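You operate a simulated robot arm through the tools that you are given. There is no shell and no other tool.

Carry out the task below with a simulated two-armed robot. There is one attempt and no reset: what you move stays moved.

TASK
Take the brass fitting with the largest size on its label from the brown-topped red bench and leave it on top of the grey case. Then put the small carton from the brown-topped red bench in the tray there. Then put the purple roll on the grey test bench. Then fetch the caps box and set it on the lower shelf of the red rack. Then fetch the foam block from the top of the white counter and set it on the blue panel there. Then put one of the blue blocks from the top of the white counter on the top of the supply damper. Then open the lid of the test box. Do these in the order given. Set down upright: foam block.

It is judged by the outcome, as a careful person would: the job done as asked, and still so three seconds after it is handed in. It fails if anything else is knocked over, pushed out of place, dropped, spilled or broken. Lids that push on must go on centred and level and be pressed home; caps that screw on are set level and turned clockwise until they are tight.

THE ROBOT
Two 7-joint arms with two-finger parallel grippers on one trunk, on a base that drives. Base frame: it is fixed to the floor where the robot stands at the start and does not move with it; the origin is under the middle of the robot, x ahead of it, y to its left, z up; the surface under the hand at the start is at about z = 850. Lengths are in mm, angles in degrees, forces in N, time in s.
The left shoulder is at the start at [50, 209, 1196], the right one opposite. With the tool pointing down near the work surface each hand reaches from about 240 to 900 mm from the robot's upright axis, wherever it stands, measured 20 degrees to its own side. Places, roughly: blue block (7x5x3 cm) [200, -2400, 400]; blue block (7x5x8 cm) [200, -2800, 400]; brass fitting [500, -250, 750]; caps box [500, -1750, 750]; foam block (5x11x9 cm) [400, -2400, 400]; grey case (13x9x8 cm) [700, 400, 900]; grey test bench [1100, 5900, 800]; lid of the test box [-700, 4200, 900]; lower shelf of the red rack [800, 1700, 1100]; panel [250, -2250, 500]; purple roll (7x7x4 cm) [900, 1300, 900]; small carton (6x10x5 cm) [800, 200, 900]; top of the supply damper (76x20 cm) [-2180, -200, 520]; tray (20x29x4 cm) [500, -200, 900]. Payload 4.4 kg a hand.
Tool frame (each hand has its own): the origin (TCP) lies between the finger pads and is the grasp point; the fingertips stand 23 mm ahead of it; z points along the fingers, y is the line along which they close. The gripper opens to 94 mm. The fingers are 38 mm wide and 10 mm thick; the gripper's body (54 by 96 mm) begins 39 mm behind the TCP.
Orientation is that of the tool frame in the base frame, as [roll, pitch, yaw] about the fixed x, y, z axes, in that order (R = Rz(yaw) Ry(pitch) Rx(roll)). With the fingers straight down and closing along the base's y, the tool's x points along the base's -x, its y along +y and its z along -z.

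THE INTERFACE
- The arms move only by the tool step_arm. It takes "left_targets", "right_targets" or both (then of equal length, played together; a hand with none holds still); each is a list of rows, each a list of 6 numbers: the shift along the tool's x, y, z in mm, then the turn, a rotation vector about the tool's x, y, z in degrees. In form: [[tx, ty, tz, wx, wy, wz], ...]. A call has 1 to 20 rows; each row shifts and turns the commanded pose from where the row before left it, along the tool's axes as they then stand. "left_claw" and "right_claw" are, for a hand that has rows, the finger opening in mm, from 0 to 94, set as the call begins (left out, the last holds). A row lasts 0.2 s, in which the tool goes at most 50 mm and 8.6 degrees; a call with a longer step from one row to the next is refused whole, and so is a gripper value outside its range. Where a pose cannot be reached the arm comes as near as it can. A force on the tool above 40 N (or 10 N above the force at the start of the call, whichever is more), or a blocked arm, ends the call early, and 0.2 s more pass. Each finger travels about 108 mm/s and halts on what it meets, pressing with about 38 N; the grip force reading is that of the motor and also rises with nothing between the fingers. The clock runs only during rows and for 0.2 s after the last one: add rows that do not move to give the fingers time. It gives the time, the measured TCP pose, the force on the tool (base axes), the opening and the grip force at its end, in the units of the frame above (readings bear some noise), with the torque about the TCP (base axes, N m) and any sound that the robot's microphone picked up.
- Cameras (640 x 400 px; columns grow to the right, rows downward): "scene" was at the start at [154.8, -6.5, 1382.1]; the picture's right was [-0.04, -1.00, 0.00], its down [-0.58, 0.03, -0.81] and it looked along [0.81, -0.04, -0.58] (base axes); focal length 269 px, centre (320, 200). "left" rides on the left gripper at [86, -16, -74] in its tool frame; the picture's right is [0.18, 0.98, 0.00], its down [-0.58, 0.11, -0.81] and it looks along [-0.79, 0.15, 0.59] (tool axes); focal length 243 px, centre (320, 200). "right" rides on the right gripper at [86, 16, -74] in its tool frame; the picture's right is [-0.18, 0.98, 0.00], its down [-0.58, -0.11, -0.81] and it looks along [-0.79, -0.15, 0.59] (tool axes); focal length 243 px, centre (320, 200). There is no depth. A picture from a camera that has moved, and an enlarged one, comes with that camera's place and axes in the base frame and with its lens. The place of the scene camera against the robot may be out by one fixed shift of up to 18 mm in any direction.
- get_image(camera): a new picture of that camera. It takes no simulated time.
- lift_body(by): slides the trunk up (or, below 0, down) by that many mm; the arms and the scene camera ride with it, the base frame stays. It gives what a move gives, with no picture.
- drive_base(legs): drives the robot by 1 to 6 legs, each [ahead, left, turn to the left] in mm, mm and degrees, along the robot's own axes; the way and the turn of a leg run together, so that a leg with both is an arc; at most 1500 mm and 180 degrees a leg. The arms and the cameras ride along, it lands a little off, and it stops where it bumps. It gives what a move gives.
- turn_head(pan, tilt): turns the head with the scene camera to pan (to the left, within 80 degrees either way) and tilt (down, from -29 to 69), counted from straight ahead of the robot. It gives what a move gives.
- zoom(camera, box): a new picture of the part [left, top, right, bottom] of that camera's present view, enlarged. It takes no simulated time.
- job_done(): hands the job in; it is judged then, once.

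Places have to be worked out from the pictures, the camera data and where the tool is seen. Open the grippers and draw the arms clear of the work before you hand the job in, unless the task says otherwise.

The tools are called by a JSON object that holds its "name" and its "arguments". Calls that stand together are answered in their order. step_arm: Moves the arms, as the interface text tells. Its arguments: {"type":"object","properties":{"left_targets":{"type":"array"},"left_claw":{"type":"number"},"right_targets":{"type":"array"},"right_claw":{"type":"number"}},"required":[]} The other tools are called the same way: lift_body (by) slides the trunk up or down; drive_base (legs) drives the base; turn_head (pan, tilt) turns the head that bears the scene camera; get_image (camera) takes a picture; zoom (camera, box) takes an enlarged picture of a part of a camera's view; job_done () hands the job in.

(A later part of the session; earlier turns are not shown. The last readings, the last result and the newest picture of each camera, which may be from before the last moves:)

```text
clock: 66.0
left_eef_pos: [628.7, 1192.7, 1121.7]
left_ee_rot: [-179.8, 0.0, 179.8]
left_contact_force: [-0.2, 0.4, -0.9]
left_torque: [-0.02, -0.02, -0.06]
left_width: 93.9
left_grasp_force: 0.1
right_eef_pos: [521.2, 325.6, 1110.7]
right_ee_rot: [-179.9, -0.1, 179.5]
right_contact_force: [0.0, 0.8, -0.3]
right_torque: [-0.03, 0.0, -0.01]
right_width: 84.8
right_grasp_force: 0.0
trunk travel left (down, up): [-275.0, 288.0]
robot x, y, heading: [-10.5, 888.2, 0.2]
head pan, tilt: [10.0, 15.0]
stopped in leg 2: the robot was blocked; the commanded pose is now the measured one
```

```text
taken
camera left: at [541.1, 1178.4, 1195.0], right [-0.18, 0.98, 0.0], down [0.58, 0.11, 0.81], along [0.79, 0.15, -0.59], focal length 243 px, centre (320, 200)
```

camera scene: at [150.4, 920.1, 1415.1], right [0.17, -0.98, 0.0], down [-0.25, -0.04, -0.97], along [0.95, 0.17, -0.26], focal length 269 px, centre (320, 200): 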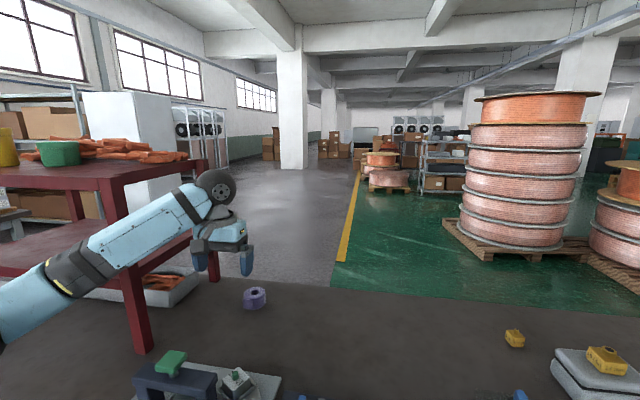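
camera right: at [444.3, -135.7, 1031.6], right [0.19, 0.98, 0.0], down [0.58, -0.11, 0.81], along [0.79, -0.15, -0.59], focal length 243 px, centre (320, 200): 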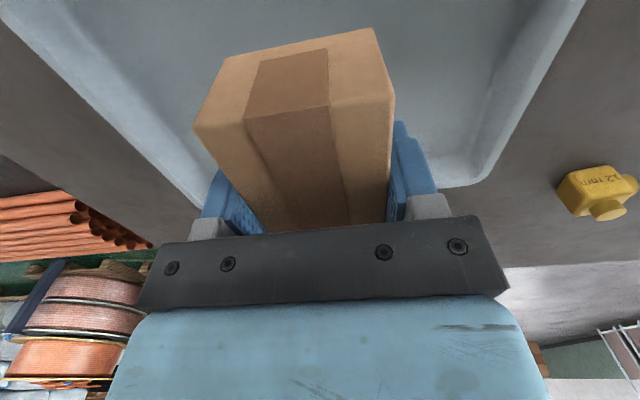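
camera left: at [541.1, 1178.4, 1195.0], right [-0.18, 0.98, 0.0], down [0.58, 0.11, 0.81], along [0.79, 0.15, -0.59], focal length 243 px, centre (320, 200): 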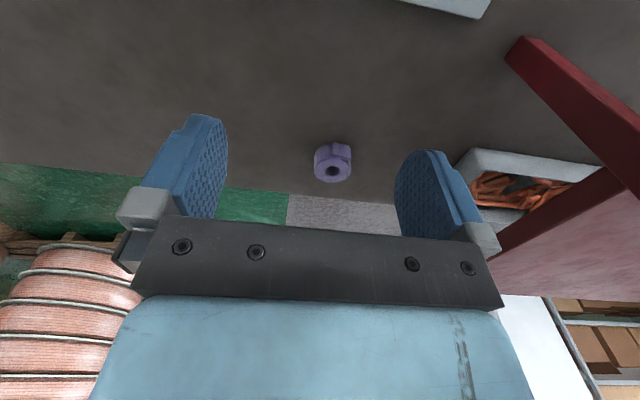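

The base is against something in front, so no closer approach here. I'll reach the roll with a tilted tool instead; first zoom on the roll from the left wrist camera for its exact place.

{"name": "zoom", "arguments": {"camera": "left", "box": [284, 125, 380, 185]}}

{"name": "zoom", "arguments": {"camera": "scene", "box": [200, 250, 360, 350]}}

```text
6.67 times, centred on (332, 155) of left
camera zoom: at [541.1, 1178.4, 1195.0], right [-0.18, 0.98, 0.0], down [0.58, 0.11, 0.81], along [0.79, 0.15, -0.59], focal length 1618 px, centre (240, 500)
```

zoom: 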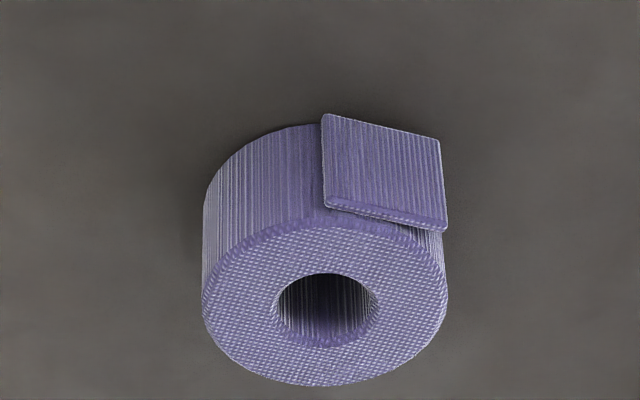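

```text
4.00 times, centred on (280, 300) of scene
camera zoom: at [150.5, 899.9, 1415.1], right [0.17, -0.98, 0.0], down [-0.25, -0.05, -0.97], along [0.95, 0.17, -0.26], focal length 1077 px, centre (480, -200)
```

zoom: 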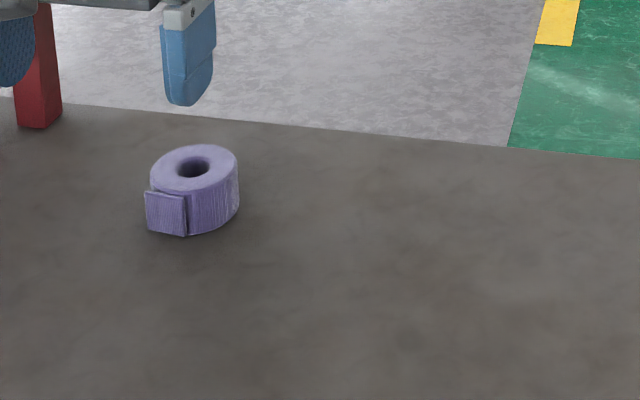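

Roll centre is about (858, 1262), diameter ~67 mm, top near z 888. I tilt the left tool 25° forward, then move to a pre-grasp point 100 mm back along the fingers.

{"name": "step_arm", "arguments": {"left_targets": [[0, 0, 0, 0, -8.4, 0], [0, 0, 0, 0, -8.3, 0], [0, 0, 0, 0, -8.3, 0], [-17.7, 11.5, 36, 0, 0, 0], [-17.7, 11.5, 36, 0, 0, 0], [-17.7, 11.5, 36, 0, 0, 0], [-17.7, 11.5, 36, 0, 0, 0], [-17.7, 11.5, 36, 0, 0, 0], [-17.7, 11.5, 36, 0, 0, 0], [0, 0, 0, 0, 0, 0]], "left_claw": 94}}

{"name": "get_image", "arguments": {"camera": "left"}}

{"name": "get_image", "arguments": {"camera": "scene"}}

```text
clock: 68.2
left_eef_pos: [818.8, 1261.1, 971.1]
left_ee_rot: [-180.0, 24.9, -180.0]
left_contact_force: [-0.3, -0.3, -0.1]
left_torque: [0.02, 0.02, 0.0]
left_width: 94.2
left_grasp_force: 0.0
right_eef_pos: [521.8, 324.6, 1112.0]
right_ee_rot: [-180.0, -0.1, 179.4]
right_contact_force: [0.4, 0.1, -0.3]
right_torque: [0.01, 0.0, 0.02]
right_width: 85.0
right_grasp_force: 0.0
trunk travel left (down, up): [-275.0, 288.0]
robot x, y, heading: [-8.2, 881.2, 0.2]
head pan, tilt: [10.0, 15.0]
```

```text
taken
camera left: at [708.0, 1246.3, 1001.6], right [-0.16, 0.98, -0.08], down [0.19, 0.11, 0.98], along [0.97, 0.15, -0.2], focal length 243 px, centre (320, 200)
```

left: 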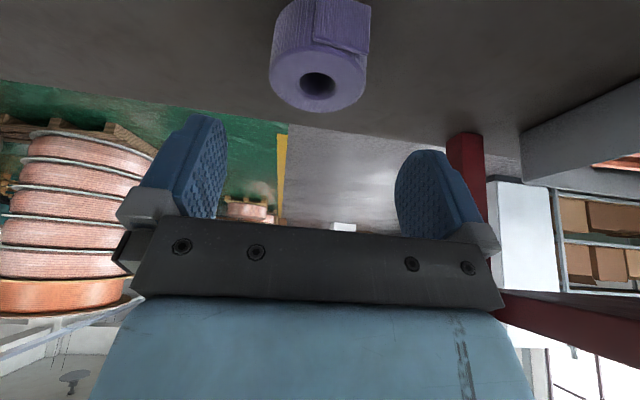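

```text
taken
camera scene: at [149.7, 899.2, 1415.3], right [0.17, -0.98, 0.0], down [-0.25, -0.04, -0.97], along [0.95, 0.17, -0.26], focal length 269 px, centre (320, 200)
```

scene: 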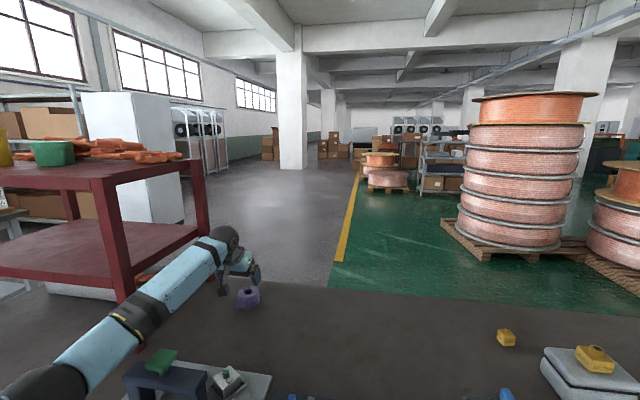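

The roll centre is confirmed at about (858, 1262). I advance 98 mm along the finger direction and check.

{"name": "step_arm", "arguments": {"left_targets": [[1, 0.5, 35, 0, 0, 0], [1, 0.5, 35, 0, 0, 0], [0.7, 0, 28, 0, 0, 0], [0, 0, 0, 0, 0, 0]]}}

{"name": "get_image", "arguments": {"camera": "left"}}

```text
clock: 69.3
left_eef_pos: [853.5, 1289.6, 895.6]
left_ee_rot: [179.4, 25.9, -178.9]
left_contact_force: [1.0, 0.0, -0.9]
left_torque: [0.01, 0.0, 0.01]
left_width: 93.8
left_grasp_force: 0.1
right_eef_pos: [522.0, 331.8, 1111.5]
right_ee_rot: [179.9, 0.1, 180.0]
right_contact_force: [0.7, 0.7, -1.3]
right_torque: [0.0, -0.01, 0.03]
right_width: 84.9
right_grasp_force: 0.0
trunk travel left (down, up): [-275.0, 288.0]
robot x, y, heading: [-10.1, 885.2, 0.1]
head pan, tilt: [10.0, 15.0]
heard: click
stopped in row 4 (left hand): the arm was blocked; the commanded pose is now the measured one
```

```text
taken
camera left: at [741.5, 1270.0, 924.8], right [-0.19, 0.98, -0.07], down [0.17, 0.1, 0.98], along [0.97, 0.17, -0.18], focal length 243 px, centre (320, 200)
```

left: 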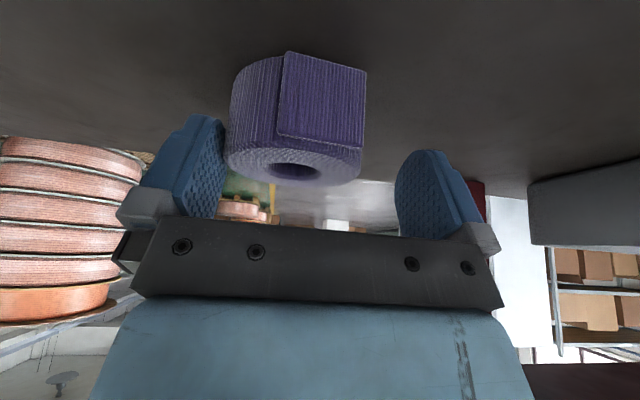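

The arm was blocked and a click was heard, with the hand pushed sideways about 28 mm. I look at the arm and its surroundings before moving on.

{"name": "turn_head", "arguments": {"pan": 30, "tilt": 40}}

{"name": "get_image", "arguments": {"camera": "scene"}}

{"name": "zoom", "arguments": {"camera": "scene", "box": [120, 150, 380, 312]}}

```text
clock: 70.2
left_eef_pos: [852.1, 1285.6, 896.0]
left_ee_rot: [179.7, 26.1, -178.9]
left_contact_force: [0.8, -0.6, -0.2]
left_torque: [-0.03, 0.02, 0.01]
left_width: 94.2
left_grasp_force: 0.1
right_eef_pos: [519.2, 331.9, 1115.6]
right_ee_rot: [-179.9, 0.3, 179.7]
right_contact_force: [-0.6, -1.2, -0.1]
right_torque: [-0.01, -0.03, -0.02]
right_width: 85.1
right_grasp_force: 0.0
trunk travel left (down, up): [-275.0, 288.0]
robot x, y, heading: [-9.2, 890.1, 0.3]
head pan, tilt: [30.0, 40.0]
```

```text
taken
camera scene: at [125.5, 930.6, 1376.6], right [0.5, -0.86, 0.01], down [-0.55, -0.33, -0.77], along [0.67, 0.38, -0.64], focal length 269 px, centre (320, 200)
```

scene: 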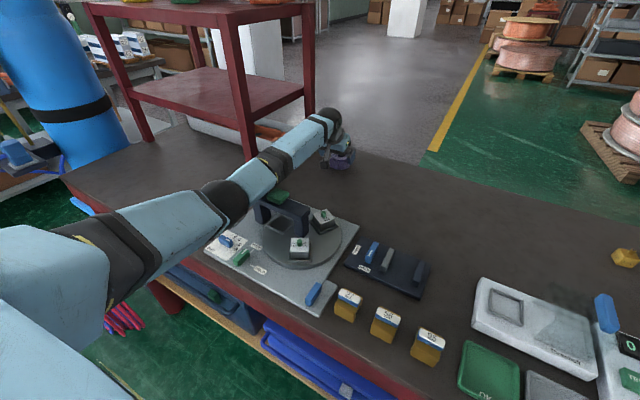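

```text
2.46 times, centred on (250, 231) of scene
camera zoom: at [125.5, 930.6, 1376.6], right [0.5, -0.86, 0.01], down [-0.55, -0.33, -0.77], along [0.67, 0.38, -0.64], focal length 663 px, centre (492, 124)
```

zoom: 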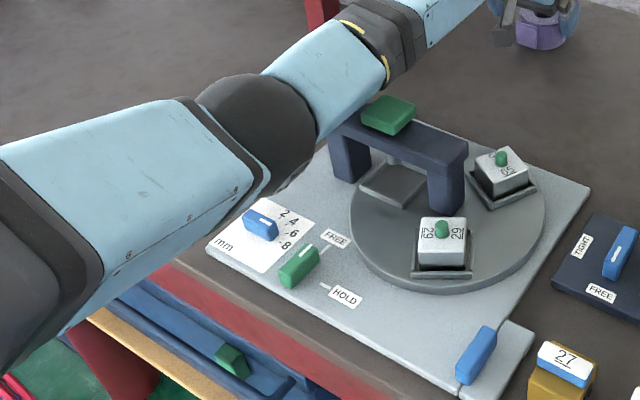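

The trunk reads slightly tilted, so the arm is pressing on something. I retract along the approach direction straight away and then compare the press area.

{"name": "step_arm", "arguments": {"left_targets": [[0, 0, -30, 0, 0, 0], [0, -10, -35, 0, 0, 0], [0, -10, -35, 0, 0, 0], [0, 0, 0, 0, 0, 0]]}}

{"name": "get_image", "arguments": {"camera": "scene"}}

{"name": "zoom", "arguments": {"camera": "scene", "box": [120, 150, 380, 312]}}

```text
clock: 71.2
left_eef_pos: [811.0, 1259.8, 977.8]
left_ee_rot: [179.7, 25.4, -179.4]
left_contact_force: [-0.5, -0.6, 0.1]
left_torque: [-0.03, 0.01, -0.05]
left_width: 93.7
left_grasp_force: 0.0
right_eef_pos: [523.2, 327.5, 1110.0]
right_ee_rot: [-180.0, -0.1, 179.6]
right_contact_force: [-1.1, -0.3, 0.6]
right_torque: [0.01, 0.01, 0.0]
right_width: 85.1
right_grasp_force: 0.1
trunk travel left (down, up): [-275.0, 288.0]
robot x, y, heading: [-5.4, 884.3, -0.1]
head pan, tilt: [30.0, 40.0]
```

```text
taken
camera scene: at [132.0, 927.0, 1375.3], right [0.5, -0.86, 0.0], down [-0.56, -0.32, -0.77], along [0.66, 0.38, -0.64], focal length 269 px, centre (320, 200)
```

scene: 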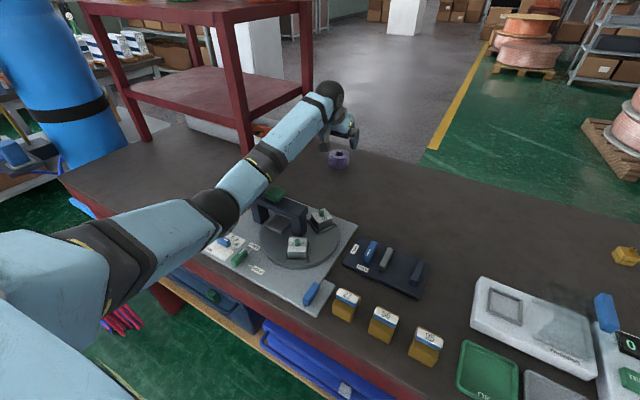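

```text
2.46 times, centred on (250, 231) of scene
camera zoom: at [132.0, 927.0, 1375.3], right [0.5, -0.86, 0.0], down [-0.56, -0.32, -0.77], along [0.66, 0.38, -0.64], focal length 663 px, centre (492, 124)
```

zoom: 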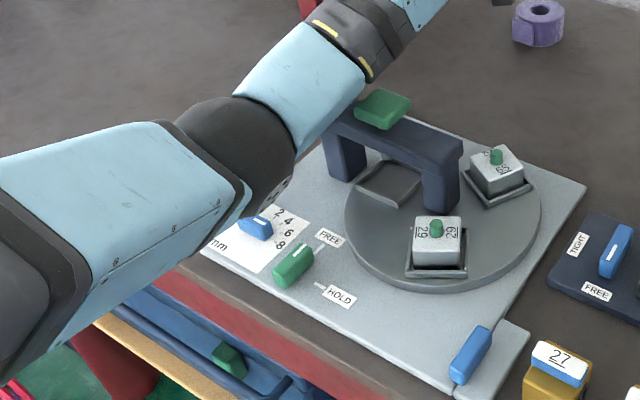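

The arm is free again. I bring the left hand fully back up to its earlier pose and compare the press fixture against the earlier top view.

{"name": "step_arm", "arguments": {"left_targets": [[17, -11, -36, 0, 0, 0], [17, -11, -36, 0, 0, 0], [17, -11, -36, 0, 0, 0], [17, -11, -36, 0, 0, 0], [17, -11, -36, 0, 0, 0], [17, -11, -36, 0, 0, 0], [0, 0, 0, 0, 8.4, 0], [0, 0, 0, 0, 8.4, 0], [0, 0, 0, 0, 8.4, 0], [0, 0, -40, 0, 0, 0], [0, 0, 0, 0, 0, 0]]}}

{"name": "turn_head", "arguments": {"pan": 0, "tilt": 69}}

{"name": "get_image", "arguments": {"camera": "scene"}}

{"name": "zoom", "arguments": {"camera": "scene", "box": [60, 30, 260, 190]}}

```text
clock: 73.6
left_eef_pos: [629.4, 1189.9, 1169.8]
left_ee_rot: [179.7, 0.2, -179.0]
left_contact_force: [-0.6, 1.1, -0.5]
left_torque: [0.0, 0.02, 0.01]
left_width: 94.1
left_grasp_force: 0.1
right_eef_pos: [525.2, 329.6, 1110.2]
right_ee_rot: [-180.0, -0.1, 179.6]
right_contact_force: [-0.1, -0.9, -0.8]
right_torque: [-0.01, 0.05, 0.0]
right_width: 84.8
right_grasp_force: 0.1
trunk travel left (down, up): [-275.0, 288.0]
robot x, y, heading: [-7.3, 887.3, -0.3]
head pan, tilt: [30.0, 40.0]
```

```text
clock: 74.6
left_eef_pos: [628.6, 1189.8, 1170.5]
left_ee_rot: [179.6, 0.3, -179.3]
left_contact_force: [-0.2, 0.5, 0.4]
left_torque: [0.01, 0.02, 0.01]
left_width: 93.9
left_grasp_force: 0.0
right_eef_pos: [523.2, 329.7, 1111.4]
right_ee_rot: [-180.0, -0.2, 179.6]
right_contact_force: [0.0, -0.2, -0.5]
right_torque: [0.02, -0.04, -0.03]
right_width: 84.9
right_grasp_force: 0.1
trunk travel left (down, up): [-275.0, 288.0]
robot x, y, heading: [-6.1, 886.2, 0.2]
head pan, tilt: [0.0, 68.8]
```

```text
taken
camera scene: at [114.6, 885.1, 1339.5], right [0.0, -1.0, 0.0], down [-0.93, 0.0, -0.36], along [0.36, 0.0, -0.93], focal length 269 px, centre (320, 200)
```

scene: 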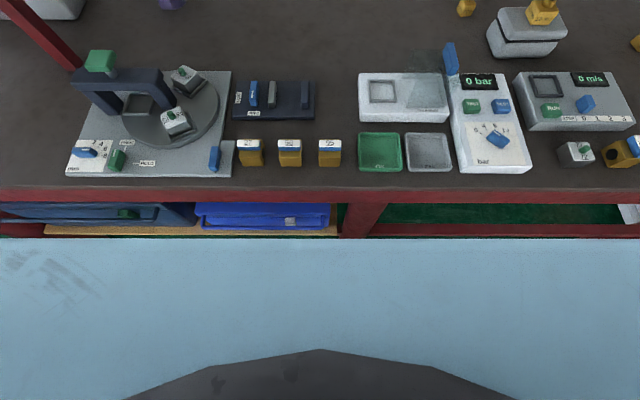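

```text
2.50 times, centred on (160, 110) of scene
camera zoom: at [114.6, 885.1, 1339.5], right [0.0, -1.0, 0.0], down [-0.93, 0.0, -0.36], along [0.36, 0.0, -0.93], focal length 673 px, centre (720, 425)
```

zoom: 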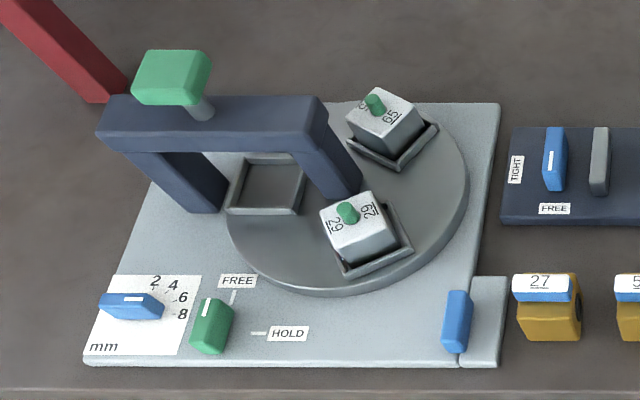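

The press appears unchanged (plunger back up, dial and lever as before). This side is too tight; I'll take the roll from the bench's far side. First I tuck both hands in for travelling.

{"name": "step_arm", "arguments": {"left_targets": [[36, 0, 0, 0, 0, -1], [36, 0, 0, 0, 0, 0], [36, 0, 0, 0, 0, 0], [36, 0, 0, 0, 0, 0], [36, 0, 0, 0, 0, 0], [36, 0, 0, 0, 0, 0], [36, 0, 0, 0, 0, 0], [0, 0, 0, 0, 0, 0]], "right_targets": [[20, 37, -6, 0, 0, 0], [20, 37, -6, 0, 0, 0], [20, 37, -6, 0, 0, 0], [20, 37, -6, 0, 0, 0], [20, 37, -6, 0, 0, 0], [20, 37, -6, 0, 0, 0], [20, 37, -6, 0, 0, 0], [0, 0, 0, 0, 0, 0]]}}

{"name": "drive_base", "arguments": {"legs": [[-120, 0, 0]]}}

{"name": "turn_head", "arguments": {"pan": 60, "tilt": 35}}

{"name": "get_image", "arguments": {"camera": "scene"}}

```text
clock: 76.4
left_eef_pos: [377.4, 1180.0, 1169.4]
left_ee_rot: [179.6, 0.3, -178.2]
left_contact_force: [-0.2, -0.2, -0.7]
left_torque: [0.03, -0.02, -0.02]
left_width: 93.9
left_grasp_force: 0.0
right_eef_pos: [385.1, 590.3, 1152.6]
right_ee_rot: [-180.0, -0.2, 179.6]
right_contact_force: [0.0, -0.5, -0.3]
right_torque: [0.01, 0.01, 0.03]
right_width: 85.2
right_grasp_force: 0.0
trunk travel left (down, up): [-275.0, 288.0]
robot x, y, heading: [-9.8, 888.4, 0.3]
head pan, tilt: [0.0, 68.8]
```

```text
clock: 77.6
left_eef_pos: [257.8, 1179.7, 1167.7]
left_ee_rot: [179.6, 0.4, -178.3]
left_contact_force: [-0.1, 0.5, 0.2]
left_torque: [0.0, -0.02, 0.0]
left_width: 93.9
left_grasp_force: 0.0
right_eef_pos: [266.7, 589.5, 1153.2]
right_ee_rot: [180.0, -0.1, 179.7]
right_contact_force: [-0.5, -0.7, 0.1]
right_torque: [-0.01, 0.02, 0.01]
right_width: 85.2
right_grasp_force: 0.0
trunk travel left (down, up): [-275.0, 288.0]
robot x, y, heading: [-128.1, 886.4, 0.3]
head pan, tilt: [0.0, 68.8]
```

```text
clock: 78.9
left_eef_pos: [258.7, 1180.5, 1168.8]
left_ee_rot: [179.7, 0.3, -178.3]
left_contact_force: [0.0, -0.3, 0.9]
left_torque: [0.0, -0.02, -0.05]
left_width: 94.1
left_grasp_force: 0.1
right_eef_pos: [266.2, 589.3, 1152.5]
right_ee_rot: [-179.9, 0.0, 179.6]
right_contact_force: [-0.2, 0.2, 0.0]
right_torque: [-0.02, 0.01, -0.01]
right_width: 84.8
right_grasp_force: 0.0
trunk travel left (down, up): [-275.0, 288.0]
robot x, y, heading: [-131.1, 889.3, 0.2]
head pan, tilt: [60.0, 35.0]
```

```text
taken
camera scene: at [-17.0, 960.7, 1383.1], right [0.87, -0.5, 0.0], down [-0.29, -0.5, -0.82], along [0.41, 0.71, -0.57], focal length 269 px, centre (320, 200)
```

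scene: 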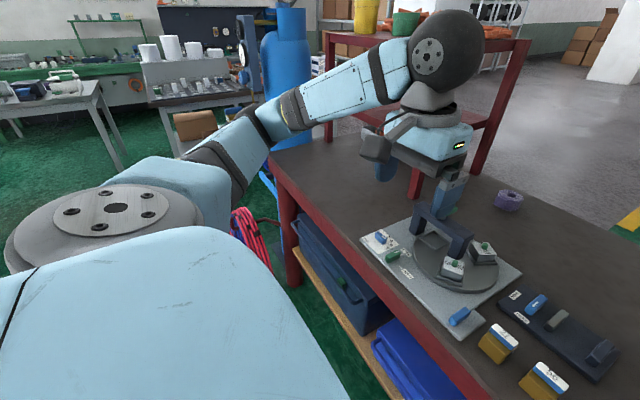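

Backing off worked. I turn the robot left 90° to face along the corridor and look ahead.

{"name": "drive_base", "arguments": {"legs": [[0, 0, 90]]}}

{"name": "turn_head", "arguments": {"pan": 0, "tilt": 30}}

{"name": "get_image", "arguments": {"camera": "scene"}}

{"name": "turn_head", "arguments": {"pan": -50, "tilt": 30}}

{"name": "get_image", "arguments": {"camera": "scene"}}

{"name": "turn_head", "arguments": {"pan": 60, "tilt": 30}}

{"name": "get_image", "arguments": {"camera": "scene"}}

```text
clock: 83.3
left_eef_pos: [-439.3, 1259.0, 1168.5]
left_ee_rot: [179.7, 0.2, -85.6]
left_contact_force: [0.5, 0.5, 0.5]
left_torque: [-0.04, -0.04, -0.02]
left_width: 93.8
left_grasp_force: 0.0
right_eef_pos: [150.2, 1294.8, 1154.3]
right_ee_rot: [180.0, -0.1, -87.7]
right_contact_force: [0.4, 0.6, 0.0]
right_torque: [0.0, -0.01, -0.01]
right_width: 84.8
right_grasp_force: 0.0
trunk travel left (down, up): [-275.0, 288.0]
robot x, y, heading: [-126.9, 885.3, 92.7]
head pan, tilt: [60.0, 35.0]
```

```text
clock: 84.6
left_eef_pos: [-440.1, 1259.7, 1168.3]
left_ee_rot: [179.8, 0.3, -85.6]
left_contact_force: [0.2, 0.2, 0.5]
left_torque: [-0.02, 0.02, 0.0]
left_width: 93.9
left_grasp_force: 0.0
right_eef_pos: [151.1, 1295.7, 1152.3]
right_ee_rot: [180.0, -0.1, -87.7]
right_contact_force: [0.8, 0.6, 0.6]
right_torque: [0.02, 0.02, 0.02]
right_width: 85.1
right_grasp_force: 0.0
trunk travel left (down, up): [-275.0, 288.0]
robot x, y, heading: [-128.9, 886.5, 92.9]
head pan, tilt: [0.0, 30.0]
```

```text
taken
camera scene: at [-136.3, 1041.7, 1390.9], right [1.0, 0.05, 0.0], down [0.03, -0.5, -0.87], along [-0.04, 0.86, -0.5], focal length 269 px, centre (320, 200)
```

scene: 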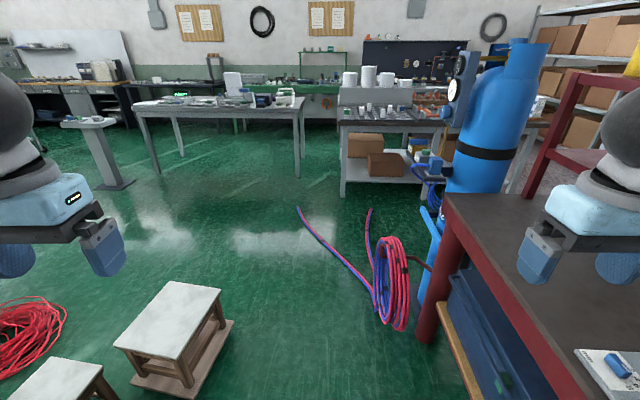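

```text
clock: 85.7
left_eef_pos: [-438.9, 1259.4, 1169.7]
left_ee_rot: [179.7, 0.3, -85.5]
left_contact_force: [0.5, 0.5, 0.7]
left_torque: [-0.01, -0.02, -0.04]
left_width: 94.3
left_grasp_force: 0.1
right_eef_pos: [150.9, 1295.5, 1152.0]
right_ee_rot: [180.0, -0.1, -87.8]
right_contact_force: [0.7, -0.5, 0.9]
right_torque: [0.02, 0.04, 0.0]
right_width: 85.0
right_grasp_force: 0.1
trunk travel left (down, up): [-275.0, 288.0]
robot x, y, heading: [-126.3, 888.3, 92.8]
head pan, tilt: [-50.0, 30.0]
```

```text
taken
camera scene: at [-65.5, 1013.0, 1390.9], right [0.68, -0.73, 0.0], down [-0.37, -0.34, -0.87], along [0.63, 0.59, -0.5], focal length 269 px, centre (320, 200)
```

scene: 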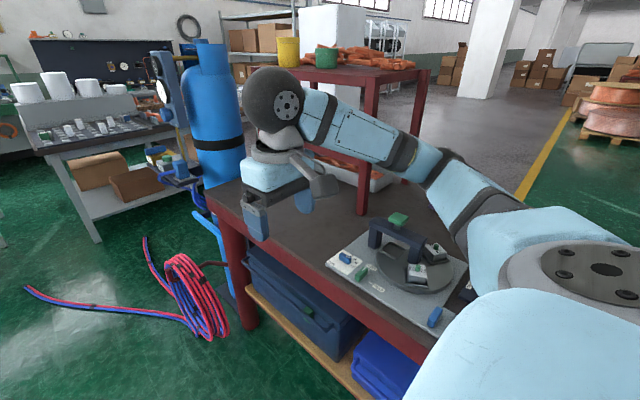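

```text
clock: 87.6
left_eef_pos: [-439.7, 1259.6, 1168.4]
left_ee_rot: [179.7, 0.3, -85.6]
left_contact_force: [0.1, -0.3, -0.3]
left_torque: [-0.02, -0.01, 0.01]
left_width: 94.0
left_grasp_force: 0.1
right_eef_pos: [150.4, 1295.7, 1153.5]
right_ee_rot: [-180.0, -0.2, -87.7]
right_contact_force: [0.1, -0.4, 1.0]
right_torque: [-0.03, -0.03, -0.02]
right_width: 85.3
right_grasp_force: 0.0
trunk travel left (down, up): [-275.0, 288.0]
robot x, y, heading: [-129.7, 883.6, 93.1]
head pan, tilt: [60.0, 30.0]
```

```text
taken
camera scene: at [-212.1, 992.6, 1390.9], right [0.46, 0.89, 0.0], down [0.45, -0.23, -0.87], along [-0.77, 0.39, -0.5], focal length 269 px, centre (320, 200)
```

scene: 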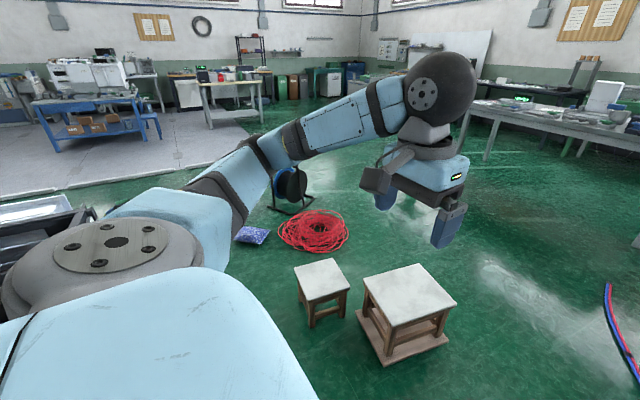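

Now I see the corridor: stools on the left, hoses hanging at the bench end, cart, tables. I zoom in to work out where the grey test bench is and how it can be reached.

{"name": "turn_head", "arguments": {"pan": 0, "tilt": 15}}

{"name": "zoom", "arguments": {"camera": "scene", "box": [100, 100, 400, 288]}}

{"name": "zoom", "arguments": {"camera": "scene", "box": [320, 100, 620, 288]}}

{"name": "turn_head", "arguments": {"pan": -45, "tilt": 10}}

{"name": "get_image", "arguments": {"camera": "scene"}}

```text
clock: 88.9
left_eef_pos: [-438.8, 1259.5, 1168.5]
left_ee_rot: [179.7, 0.2, -85.5]
left_contact_force: [-0.4, -0.4, -0.1]
left_torque: [0.01, 0.03, 0.0]
left_width: 93.8
left_grasp_force: 0.0
right_eef_pos: [151.2, 1294.3, 1152.1]
right_ee_rot: [-179.9, -0.1, -87.7]
right_contact_force: [0.4, 0.5, 0.9]
right_torque: [-0.04, -0.01, -0.02]
right_width: 84.8
right_grasp_force: 0.0
trunk travel left (down, up): [-275.0, 288.0]
robot x, y, heading: [-128.6, 884.6, 92.8]
head pan, tilt: [0.0, 15.0]
```

```text
2.13 times, centred on (250, 194) of scene
camera zoom: at [-136.5, 1044.7, 1415.1], right [1.0, 0.05, 0.0], down [0.01, -0.26, -0.97], along [-0.05, 0.96, -0.26], focal length 573 px, centre (469, 213)
```

zoom: 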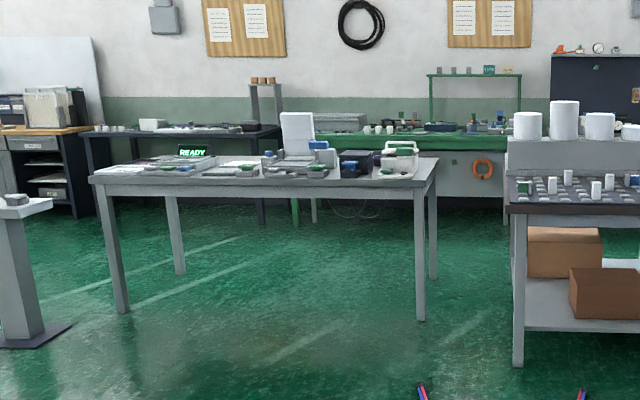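

```text
2.13 times, centred on (470, 194) of scene
camera zoom: at [-136.5, 1044.7, 1415.1], right [1.0, 0.05, 0.0], down [0.01, -0.26, -0.97], along [-0.05, 0.96, -0.26], focal length 573 px, centre (1, 213)
```

zoom: 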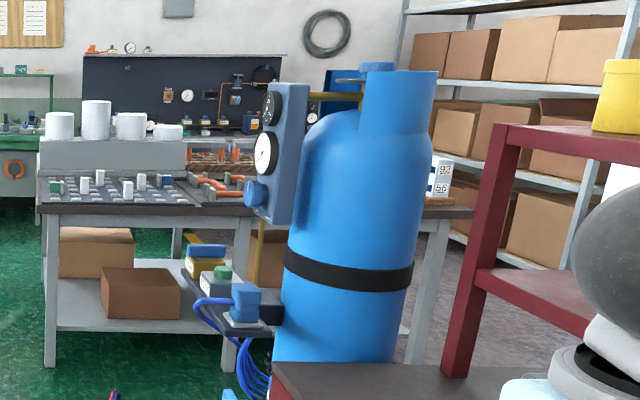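

```text
clock: 90.0
left_eef_pos: [-439.1, 1259.0, 1168.6]
left_ee_rot: [179.7, 0.3, -85.6]
left_contact_force: [-1.0, -0.5, 0.0]
left_torque: [0.0, -0.01, -0.01]
left_width: 94.1
left_grasp_force: 0.0
right_eef_pos: [151.6, 1294.9, 1153.7]
right_ee_rot: [-180.0, -0.1, -87.7]
right_contact_force: [-0.6, -0.2, -0.4]
right_torque: [0.0, -0.04, -0.04]
right_width: 85.2
right_grasp_force: 0.0
trunk travel left (down, up): [-275.0, 288.0]
robot x, y, heading: [-127.3, 886.9, 92.9]
head pan, tilt: [-45.0, 10.0]
```

```text
taken
camera scene: at [-69.4, 1020.4, 1423.3], right [0.74, -0.67, 0.0], down [-0.12, -0.13, -0.98], along [0.66, 0.73, -0.17], focal length 269 px, centre (320, 200)
```

scene: 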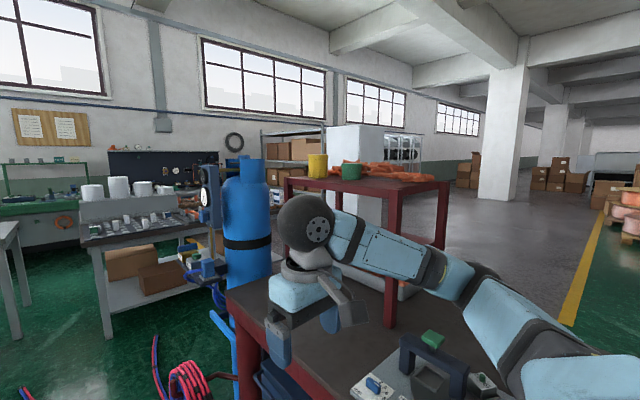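

The test bench (gauge panel, against the far wall) is reachable around the left side of the white table. First I fetch the roll from the front, with a straighter arm placed so as to clear the press: I turn back to face the bench at about y=800.

{"name": "drive_base", "arguments": {"legs": [[0, 0, -92.8], [0, -85, 0], [100, 0, 0]]}}

{"name": "turn_head", "arguments": {"pan": 30, "tilt": 30}}

{"name": "get_image", "arguments": {"camera": "scene"}}

```text
clock: 96.1
left_eef_pos: [358.7, 1094.7, 1168.1]
left_ee_rot: [179.6, 0.4, -178.6]
left_contact_force: [0.8, -1.0, -0.2]
left_torque: [-0.01, 0.03, 0.0]
left_width: 94.0
left_grasp_force: 0.1
right_eef_pos: [363.6, 504.0, 1153.1]
right_ee_rot: [180.0, -0.1, 179.4]
right_contact_force: [1.4, -0.2, -0.2]
right_torque: [0.01, 0.01, -0.03]
right_width: 84.9
right_grasp_force: 0.1
trunk travel left (down, up): [-275.0, 288.0]
robot x, y, heading: [-30.4, 802.1, -0.2]
head pan, tilt: [-45.0, 10.0]
```

```text
clock: 97.6
left_eef_pos: [359.1, 1094.8, 1169.2]
left_ee_rot: [179.7, 0.3, -178.5]
left_contact_force: [-0.2, -1.0, -0.6]
left_torque: [0.03, 0.01, 0.03]
left_width: 94.0
left_grasp_force: 0.1
right_eef_pos: [362.5, 502.8, 1152.2]
right_ee_rot: [-180.0, -0.1, 179.4]
right_contact_force: [0.9, -0.6, -0.8]
right_torque: [-0.02, 0.01, 0.0]
right_width: 85.2
right_grasp_force: 0.0
trunk travel left (down, up): [-275.0, 288.0]
robot x, y, heading: [-30.6, 802.1, 0.0]
head pan, tilt: [30.0, 30.0]
```

```text
taken
camera scene: at [115.8, 845.4, 1390.9], right [0.5, -0.87, 0.0], down [-0.43, -0.25, -0.87], along [0.75, 0.43, -0.5], focal length 269 px, centre (320, 200)
```

scene: 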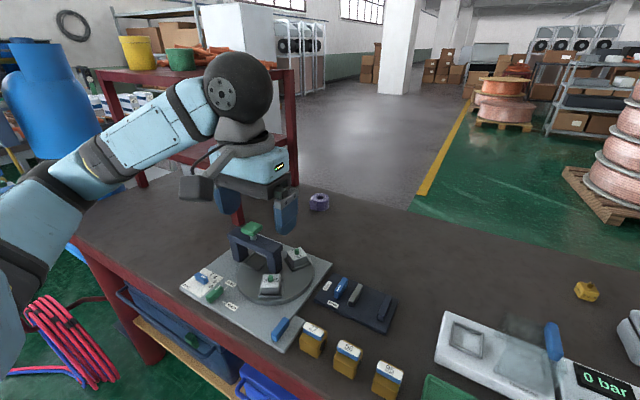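

The robot is at (-30, 802). I nudge 30 mm closer, raise the trunk 100 mm so that the arm passes high over the press, and then orient the left tool (yaw 17°, tilt 30°).

{"name": "drive_base", "arguments": {"legs": [[28, 0, 0]]}}

{"name": "lift_body", "arguments": {"by": 100}}

{"name": "step_arm", "arguments": {"left_targets": [[0, 0, 0, 0, 0, -7.9], [0, 0, 0, 0, 0, -7.9], [0, 0, 0, 0, -7.5, 0], [0, 0, 0, 0, -7.5, 0], [0, 0, 0, 0, -7.5, 0], [0, 0, 0, 0, -7.5, 0], [0, 0, 0, 0, 0, 0]]}}

```text
clock: 98.6
left_eef_pos: [385.1, 1094.3, 1168.7]
left_ee_rot: [179.6, 0.3, -178.5]
left_contact_force: [-0.5, 0.9, 0.6]
left_torque: [0.0, -0.04, -0.01]
left_width: 94.2
left_grasp_force: 0.0
right_eef_pos: [390.2, 503.5, 1153.4]
right_ee_rot: [180.0, -0.2, 179.4]
right_contact_force: [0.1, -0.7, 0.0]
right_torque: [0.02, -0.04, -0.03]
right_width: 84.9
right_grasp_force: 0.1
trunk travel left (down, up): [-275.0, 288.0]
robot x, y, heading: [-7.1, 803.0, -0.1]
head pan, tilt: [30.0, 30.0]
stopped in leg 1: the robot was blocked; the commanded pose is now the measured one
```

```text
clock: 99.9
left_eef_pos: [385.3, 1094.5, 1267.1]
left_ee_rot: [179.8, 0.3, -178.5]
left_contact_force: [-0.2, -1.2, 0.9]
left_torque: [-0.02, -0.01, -0.01]
left_width: 94.1
left_grasp_force: 0.1
right_eef_pos: [391.3, 502.6, 1253.3]
right_ee_rot: [-180.0, -0.1, 179.3]
right_contact_force: [0.8, 0.3, 0.2]
right_torque: [-0.01, -0.04, 0.0]
right_width: 85.1
right_grasp_force: 0.0
trunk travel left (down, up): [-375.0, 188.0]
robot x, y, heading: [-4.8, 805.4, -0.0]
head pan, tilt: [30.0, 30.0]
```

```text
clock: 101.5
left_eef_pos: [394.8, 1093.3, 1272.2]
left_ee_rot: [179.7, 30.5, -162.8]
left_contact_force: [-0.6, 0.3, -0.1]
left_torque: [-0.02, 0.01, 0.0]
left_width: 93.9
left_grasp_force: 0.1
left hand out of reach, approached as far as the arm can: row 6
right_eef_pos: [389.9, 503.6, 1252.8]
right_ee_rot: [180.0, 0.0, 179.3]
right_contact_force: [-0.8, 0.4, -1.0]
right_torque: [0.0, -0.03, 0.02]
right_width: 84.9
right_grasp_force: 0.1
trunk travel left (down, up): [-375.0, 188.0]
robot x, y, heading: [-1.7, 803.6, -0.0]
head pan, tilt: [30.0, 30.0]
```

Orientation reached. I move the hand out toward a waypoint well above and behind the roll, then check clearances.

{"name": "step_arm", "arguments": {"left_targets": [[-23.3, 2.4, 36.2, 0, 0, 0], [-23.3, 2.4, 36.2, 0, 0, 0], [-23.3, 2.4, 36.2, 0, 0, 0], [-23.3, 2.4, 36.2, 0, 0, 0], [-23.3, 2.4, 36.2, 0, 0, 0], [-23.3, 2.4, 36.2, 0, 0, 0], [-23.3, 2.4, 36.2, 0, 0, 0], [-23.3, 2.4, 36.2, 0, 0, 0], [-23.3, 2.4, 36.2, 0, 0, 0], [-23.3, 2.4, 36.2, 0, 0, 0], [0, 0, 0, 0, 0, 0]]}}

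{"name": "get_image", "arguments": {"camera": "scene"}}

{"name": "get_image", "arguments": {"camera": "left"}}

```text
clock: 103.9
left_eef_pos: [753.6, 1230.6, 1077.8]
left_ee_rot: [179.7, 30.3, -162.8]
left_contact_force: [-0.7, 1.1, 1.0]
left_torque: [0.0, -0.02, 0.03]
left_width: 93.9
left_grasp_force: 0.1
right_eef_pos: [389.0, 503.5, 1253.4]
right_ee_rot: [180.0, 0.1, 179.3]
right_contact_force: [-0.8, 0.3, -0.3]
right_torque: [0.02, -0.01, -0.01]
right_width: 85.0
right_grasp_force: 0.0
trunk travel left (down, up): [-375.0, 188.0]
robot x, y, heading: [-5.4, 802.1, -0.2]
head pan, tilt: [30.0, 30.0]
```

```text
taken
camera scene: at [141.7, 845.5, 1491.1], right [0.5, -0.87, 0.0], down [-0.43, -0.25, -0.87], along [0.75, 0.43, -0.5], focal length 269 px, centre (320, 200)
```

scene: 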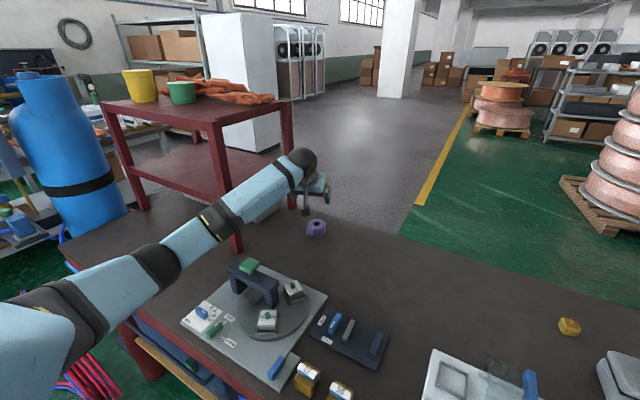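

```text
taken
camera left: at [649.8, 1182.4, 1097.8], right [-0.44, 0.89, -0.09], down [0.06, 0.13, 0.99], along [0.89, 0.43, -0.11], focal length 243 px, centre (320, 200)
```

left: 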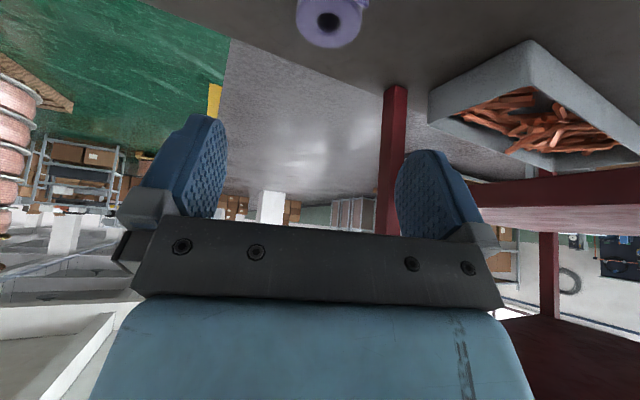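

The arm is high and clear of the press. The roll now appears near (856, 1270). I advance 100 mm along the fingers and re-check.

{"name": "step_arm", "arguments": {"left_targets": [[0, 2, 33, 0, 0, 0], [0, 2, 33, 0, 0, 0], [0, 2, 34, 0, 0, 0], [0, 0, 0, 0, 0, 0]]}}

{"name": "get_image", "arguments": {"camera": "scene"}}

{"name": "get_image", "arguments": {"camera": "left"}}

```text
clock: 104.9
left_eef_pos: [799.5, 1253.8, 992.2]
left_ee_rot: [179.7, 30.6, -162.9]
left_contact_force: [-0.4, 0.2, -0.6]
left_torque: [0.01, -0.01, 0.01]
left_width: 93.9
left_grasp_force: 0.0
right_eef_pos: [389.2, 502.9, 1252.5]
right_ee_rot: [-180.0, -0.1, 179.3]
right_contact_force: [-0.2, 0.4, 0.2]
right_torque: [-0.02, 0.02, 0.01]
right_width: 85.1
right_grasp_force: 0.1
trunk travel left (down, up): [-375.0, 188.0]
robot x, y, heading: [-0.4, 805.7, -0.2]
head pan, tilt: [30.0, 30.0]
```

```text
taken
camera scene: at [141.9, 845.5, 1491.1], right [0.5, -0.87, 0.0], down [-0.43, -0.25, -0.87], along [0.75, 0.43, -0.5], focal length 269 px, centre (320, 200)
```

scene: 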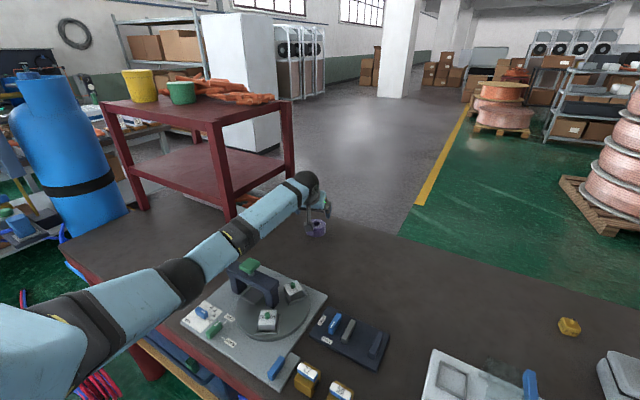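

```text
taken
camera left: at [696.0, 1204.0, 1012.1], right [-0.44, 0.89, -0.09], down [0.06, 0.13, 0.99], along [0.89, 0.43, -0.11], focal length 243 px, centre (320, 200)
```

left: 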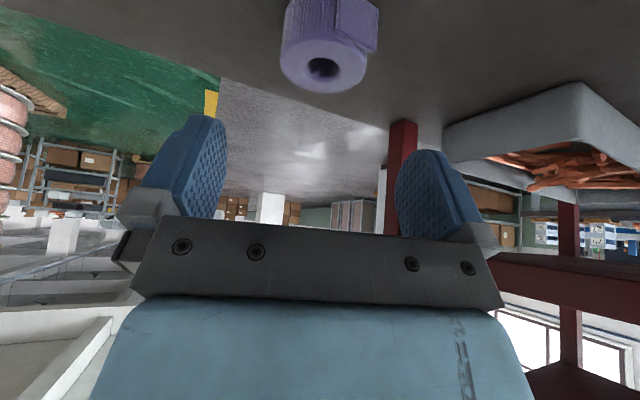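

The roll is at about (858, 1274). I advance 65 mm more and verify that the arm tracks without contact.

{"name": "step_arm", "arguments": {"left_targets": [[1, 0.5, 22, 0, 0, 0], [1, 0.5, 22, 0, 0, 0], [0, 0, 21, 0, 0, 0], [0, 0, 0, 0, 0, 0]]}}

{"name": "get_image", "arguments": {"camera": "left"}}

{"name": "zoom", "arguments": {"camera": "scene", "box": [160, 160, 360, 300]}}

```text
clock: 105.9
left_eef_pos: [829.4, 1263.6, 934.3]
left_ee_rot: [179.8, 30.4, -162.7]
left_contact_force: [-0.2, 0.7, 0.8]
left_torque: [0.0, 0.04, 0.03]
left_width: 93.9
left_grasp_force: 0.0
right_eef_pos: [389.3, 502.7, 1253.3]
right_ee_rot: [180.0, -0.1, 179.3]
right_contact_force: [-1.0, -0.1, -0.1]
right_torque: [-0.01, -0.03, 0.02]
right_width: 84.9
right_grasp_force: 0.1
trunk travel left (down, up): [-375.0, 188.0]
robot x, y, heading: [-0.0, 800.2, -0.2]
head pan, tilt: [30.0, 30.0]
```

```text
taken
camera left: at [727.0, 1216.2, 955.2], right [-0.44, 0.89, -0.09], down [0.06, 0.13, 0.99], along [0.89, 0.43, -0.11], focal length 243 px, centre (320, 200)
```

left: 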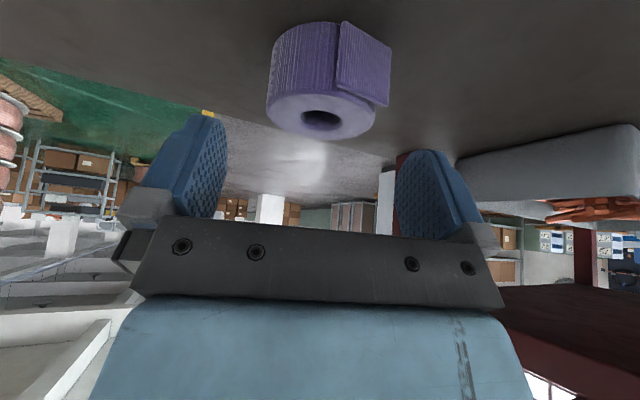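

```text
2.86 times, centred on (260, 230) of scene
camera zoom: at [142.2, 845.6, 1491.0], right [0.5, -0.87, 0.0], down [-0.43, -0.25, -0.87], along [0.75, 0.43, -0.5], focal length 770 px, centre (491, 114)
```

zoom: 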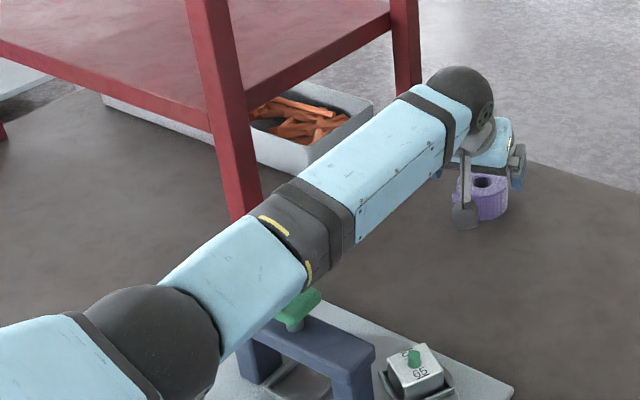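

The forearm is about 60 mm above the press knob. For more margin I raise the trunk by 15 mm, then finish the approach along the fingers.

{"name": "lift_body", "arguments": {"by": 15}}

{"name": "step_arm", "arguments": {"left_targets": [[4, 1, 20, 0, 0, 0], [4, 1, 20, 0, 0, 0], [0, 0, 0, 0, 0, 0]]}}

{"name": "get_image", "arguments": {"camera": "left"}}

{"name": "zoom", "arguments": {"camera": "scene", "box": [160, 160, 360, 300]}}

```text
clock: 106.5
left_eef_pos: [830.0, 1266.0, 949.0]
left_ee_rot: [179.7, 30.3, -162.9]
left_contact_force: [0.8, -0.1, 0.3]
left_torque: [-0.01, -0.01, -0.02]
left_width: 94.2
left_grasp_force: 0.1
right_eef_pos: [390.1, 503.1, 1267.5]
right_ee_rot: [180.0, -0.1, 179.3]
right_contact_force: [-0.2, 0.6, -0.4]
right_torque: [0.03, 0.03, 0.0]
right_width: 85.1
right_grasp_force: 0.0
trunk travel left (down, up): [-390.0, 173.0]
robot x, y, heading: [-5.3, 803.8, -0.4]
head pan, tilt: [30.0, 30.0]
```

```text
clock: 107.3
left_eef_pos: [841.8, 1271.8, 910.4]
left_ee_rot: [179.6, 30.6, -162.8]
left_contact_force: [-0.2, 0.8, -0.4]
left_torque: [-0.01, -0.02, 0.01]
left_width: 94.1
left_grasp_force: 0.0
right_eef_pos: [389.8, 503.0, 1268.6]
right_ee_rot: [-180.0, -0.1, 179.2]
right_contact_force: [0.1, -0.2, 0.4]
right_torque: [0.02, 0.03, -0.01]
right_width: 85.1
right_grasp_force: 0.1
trunk travel left (down, up): [-390.0, 173.0]
robot x, y, heading: [-4.1, 803.5, -0.1]
head pan, tilt: [30.0, 30.0]
```

```text
taken
camera left: at [739.7, 1222.6, 931.3], right [-0.44, 0.89, -0.09], down [0.06, 0.13, 0.99], along [0.89, 0.43, -0.11], focal length 243 px, centre (320, 200)
```

left: 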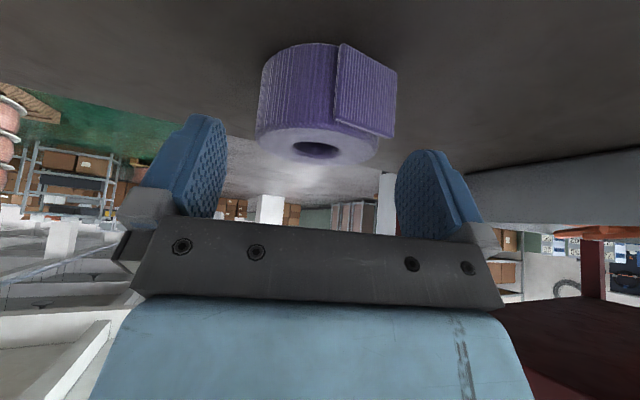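

```text
2.86 times, centred on (260, 230) of scene
camera zoom: at [142.3, 845.6, 1506.0], right [0.5, -0.87, 0.0], down [-0.43, -0.25, -0.87], along [0.75, 0.43, -0.5], focal length 770 px, centre (491, 114)
```

zoom: 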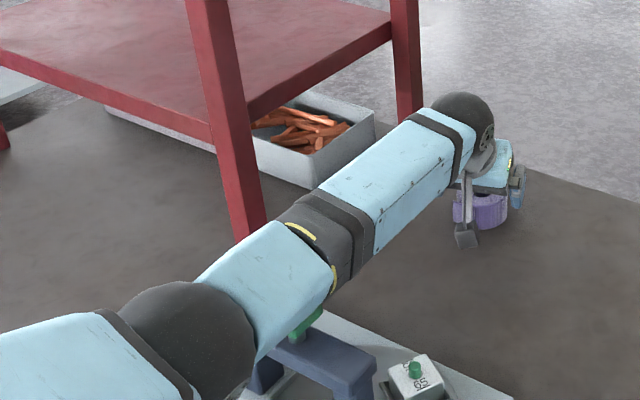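

The roll sits between the fingers, tab just inside the right one. I advance the last 31 mm.

{"name": "step_arm", "arguments": {"left_targets": [[-0.5, -1, 16, 0, 0, 0], [-0.5, 0, 15, 0, 0, 0], [0, 0, 0, 0, 0, 0]]}}

{"name": "get_image", "arguments": {"camera": "left"}}

```text
clock: 108.2
left_eef_pos: [859.5, 1275.5, 885.0]
left_ee_rot: [179.8, 30.5, -162.7]
left_contact_force: [0.2, -0.1, 0.3]
left_torque: [0.02, 0.0, 0.04]
left_width: 94.1
left_grasp_force: 0.1
right_eef_pos: [391.3, 503.3, 1266.8]
right_ee_rot: [-180.0, -0.2, 179.4]
right_contact_force: [1.2, 0.0, 0.7]
right_torque: [0.0, 0.01, -0.01]
right_width: 84.9
right_grasp_force: 0.1
trunk travel left (down, up): [-390.0, 173.0]
robot x, y, heading: [-4.2, 803.6, -0.1]
head pan, tilt: [30.0, 30.0]
```

```text
taken
camera left: at [755.5, 1227.6, 905.3], right [-0.44, 0.89, -0.09], down [0.06, 0.13, 0.99], along [0.89, 0.43, -0.11], focal length 243 px, centre (320, 200)
```

left: 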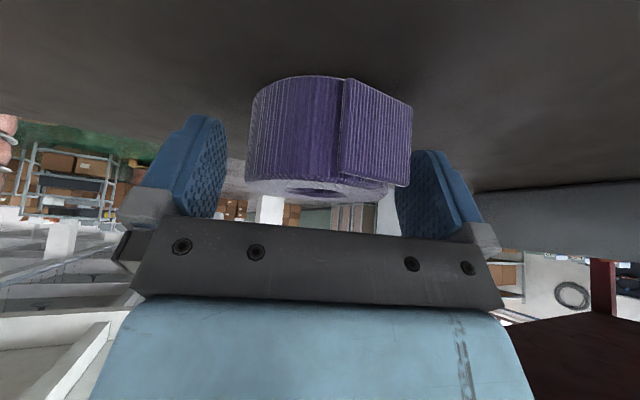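

All tracked well. I close the left gripper on the roll.

{"name": "step_arm", "arguments": {"left_targets": [[0, 0, 0, 0, 0, 0], [0, 0, 0, 0, 0, 0], [0, 0, 0, 0, 0, 0], [0, 0, 0, 0, 0, 0]], "left_claw": 0}}

{"name": "get_image", "arguments": {"camera": "left"}}

```text
clock: 109.2
left_eef_pos: [857.9, 1276.9, 885.6]
left_ee_rot: [179.7, 30.4, -162.8]
left_contact_force: [-0.2, -0.7, -0.5]
left_torque: [-0.06, 0.0, 0.0]
left_width: 67.3
left_grasp_force: 38.3
right_eef_pos: [389.2, 503.3, 1267.0]
right_ee_rot: [180.0, -0.1, 179.4]
right_contact_force: [0.2, -0.6, 0.4]
right_torque: [0.05, 0.01, -0.02]
right_width: 85.1
right_grasp_force: 0.0
trunk travel left (down, up): [-390.0, 173.0]
robot x, y, heading: [-3.8, 806.5, 0.1]
head pan, tilt: [30.0, 30.0]
```

```text
taken
camera left: at [755.5, 1227.4, 905.4], right [-0.44, 0.89, -0.09], down [0.06, 0.13, 0.99], along [0.89, 0.43, -0.11], focal length 243 px, centre (320, 200)
```

left: 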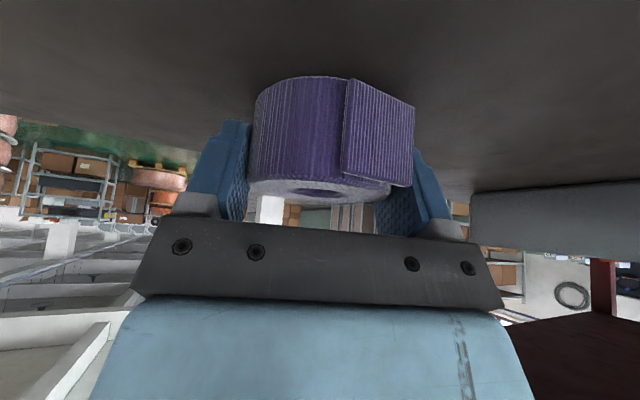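

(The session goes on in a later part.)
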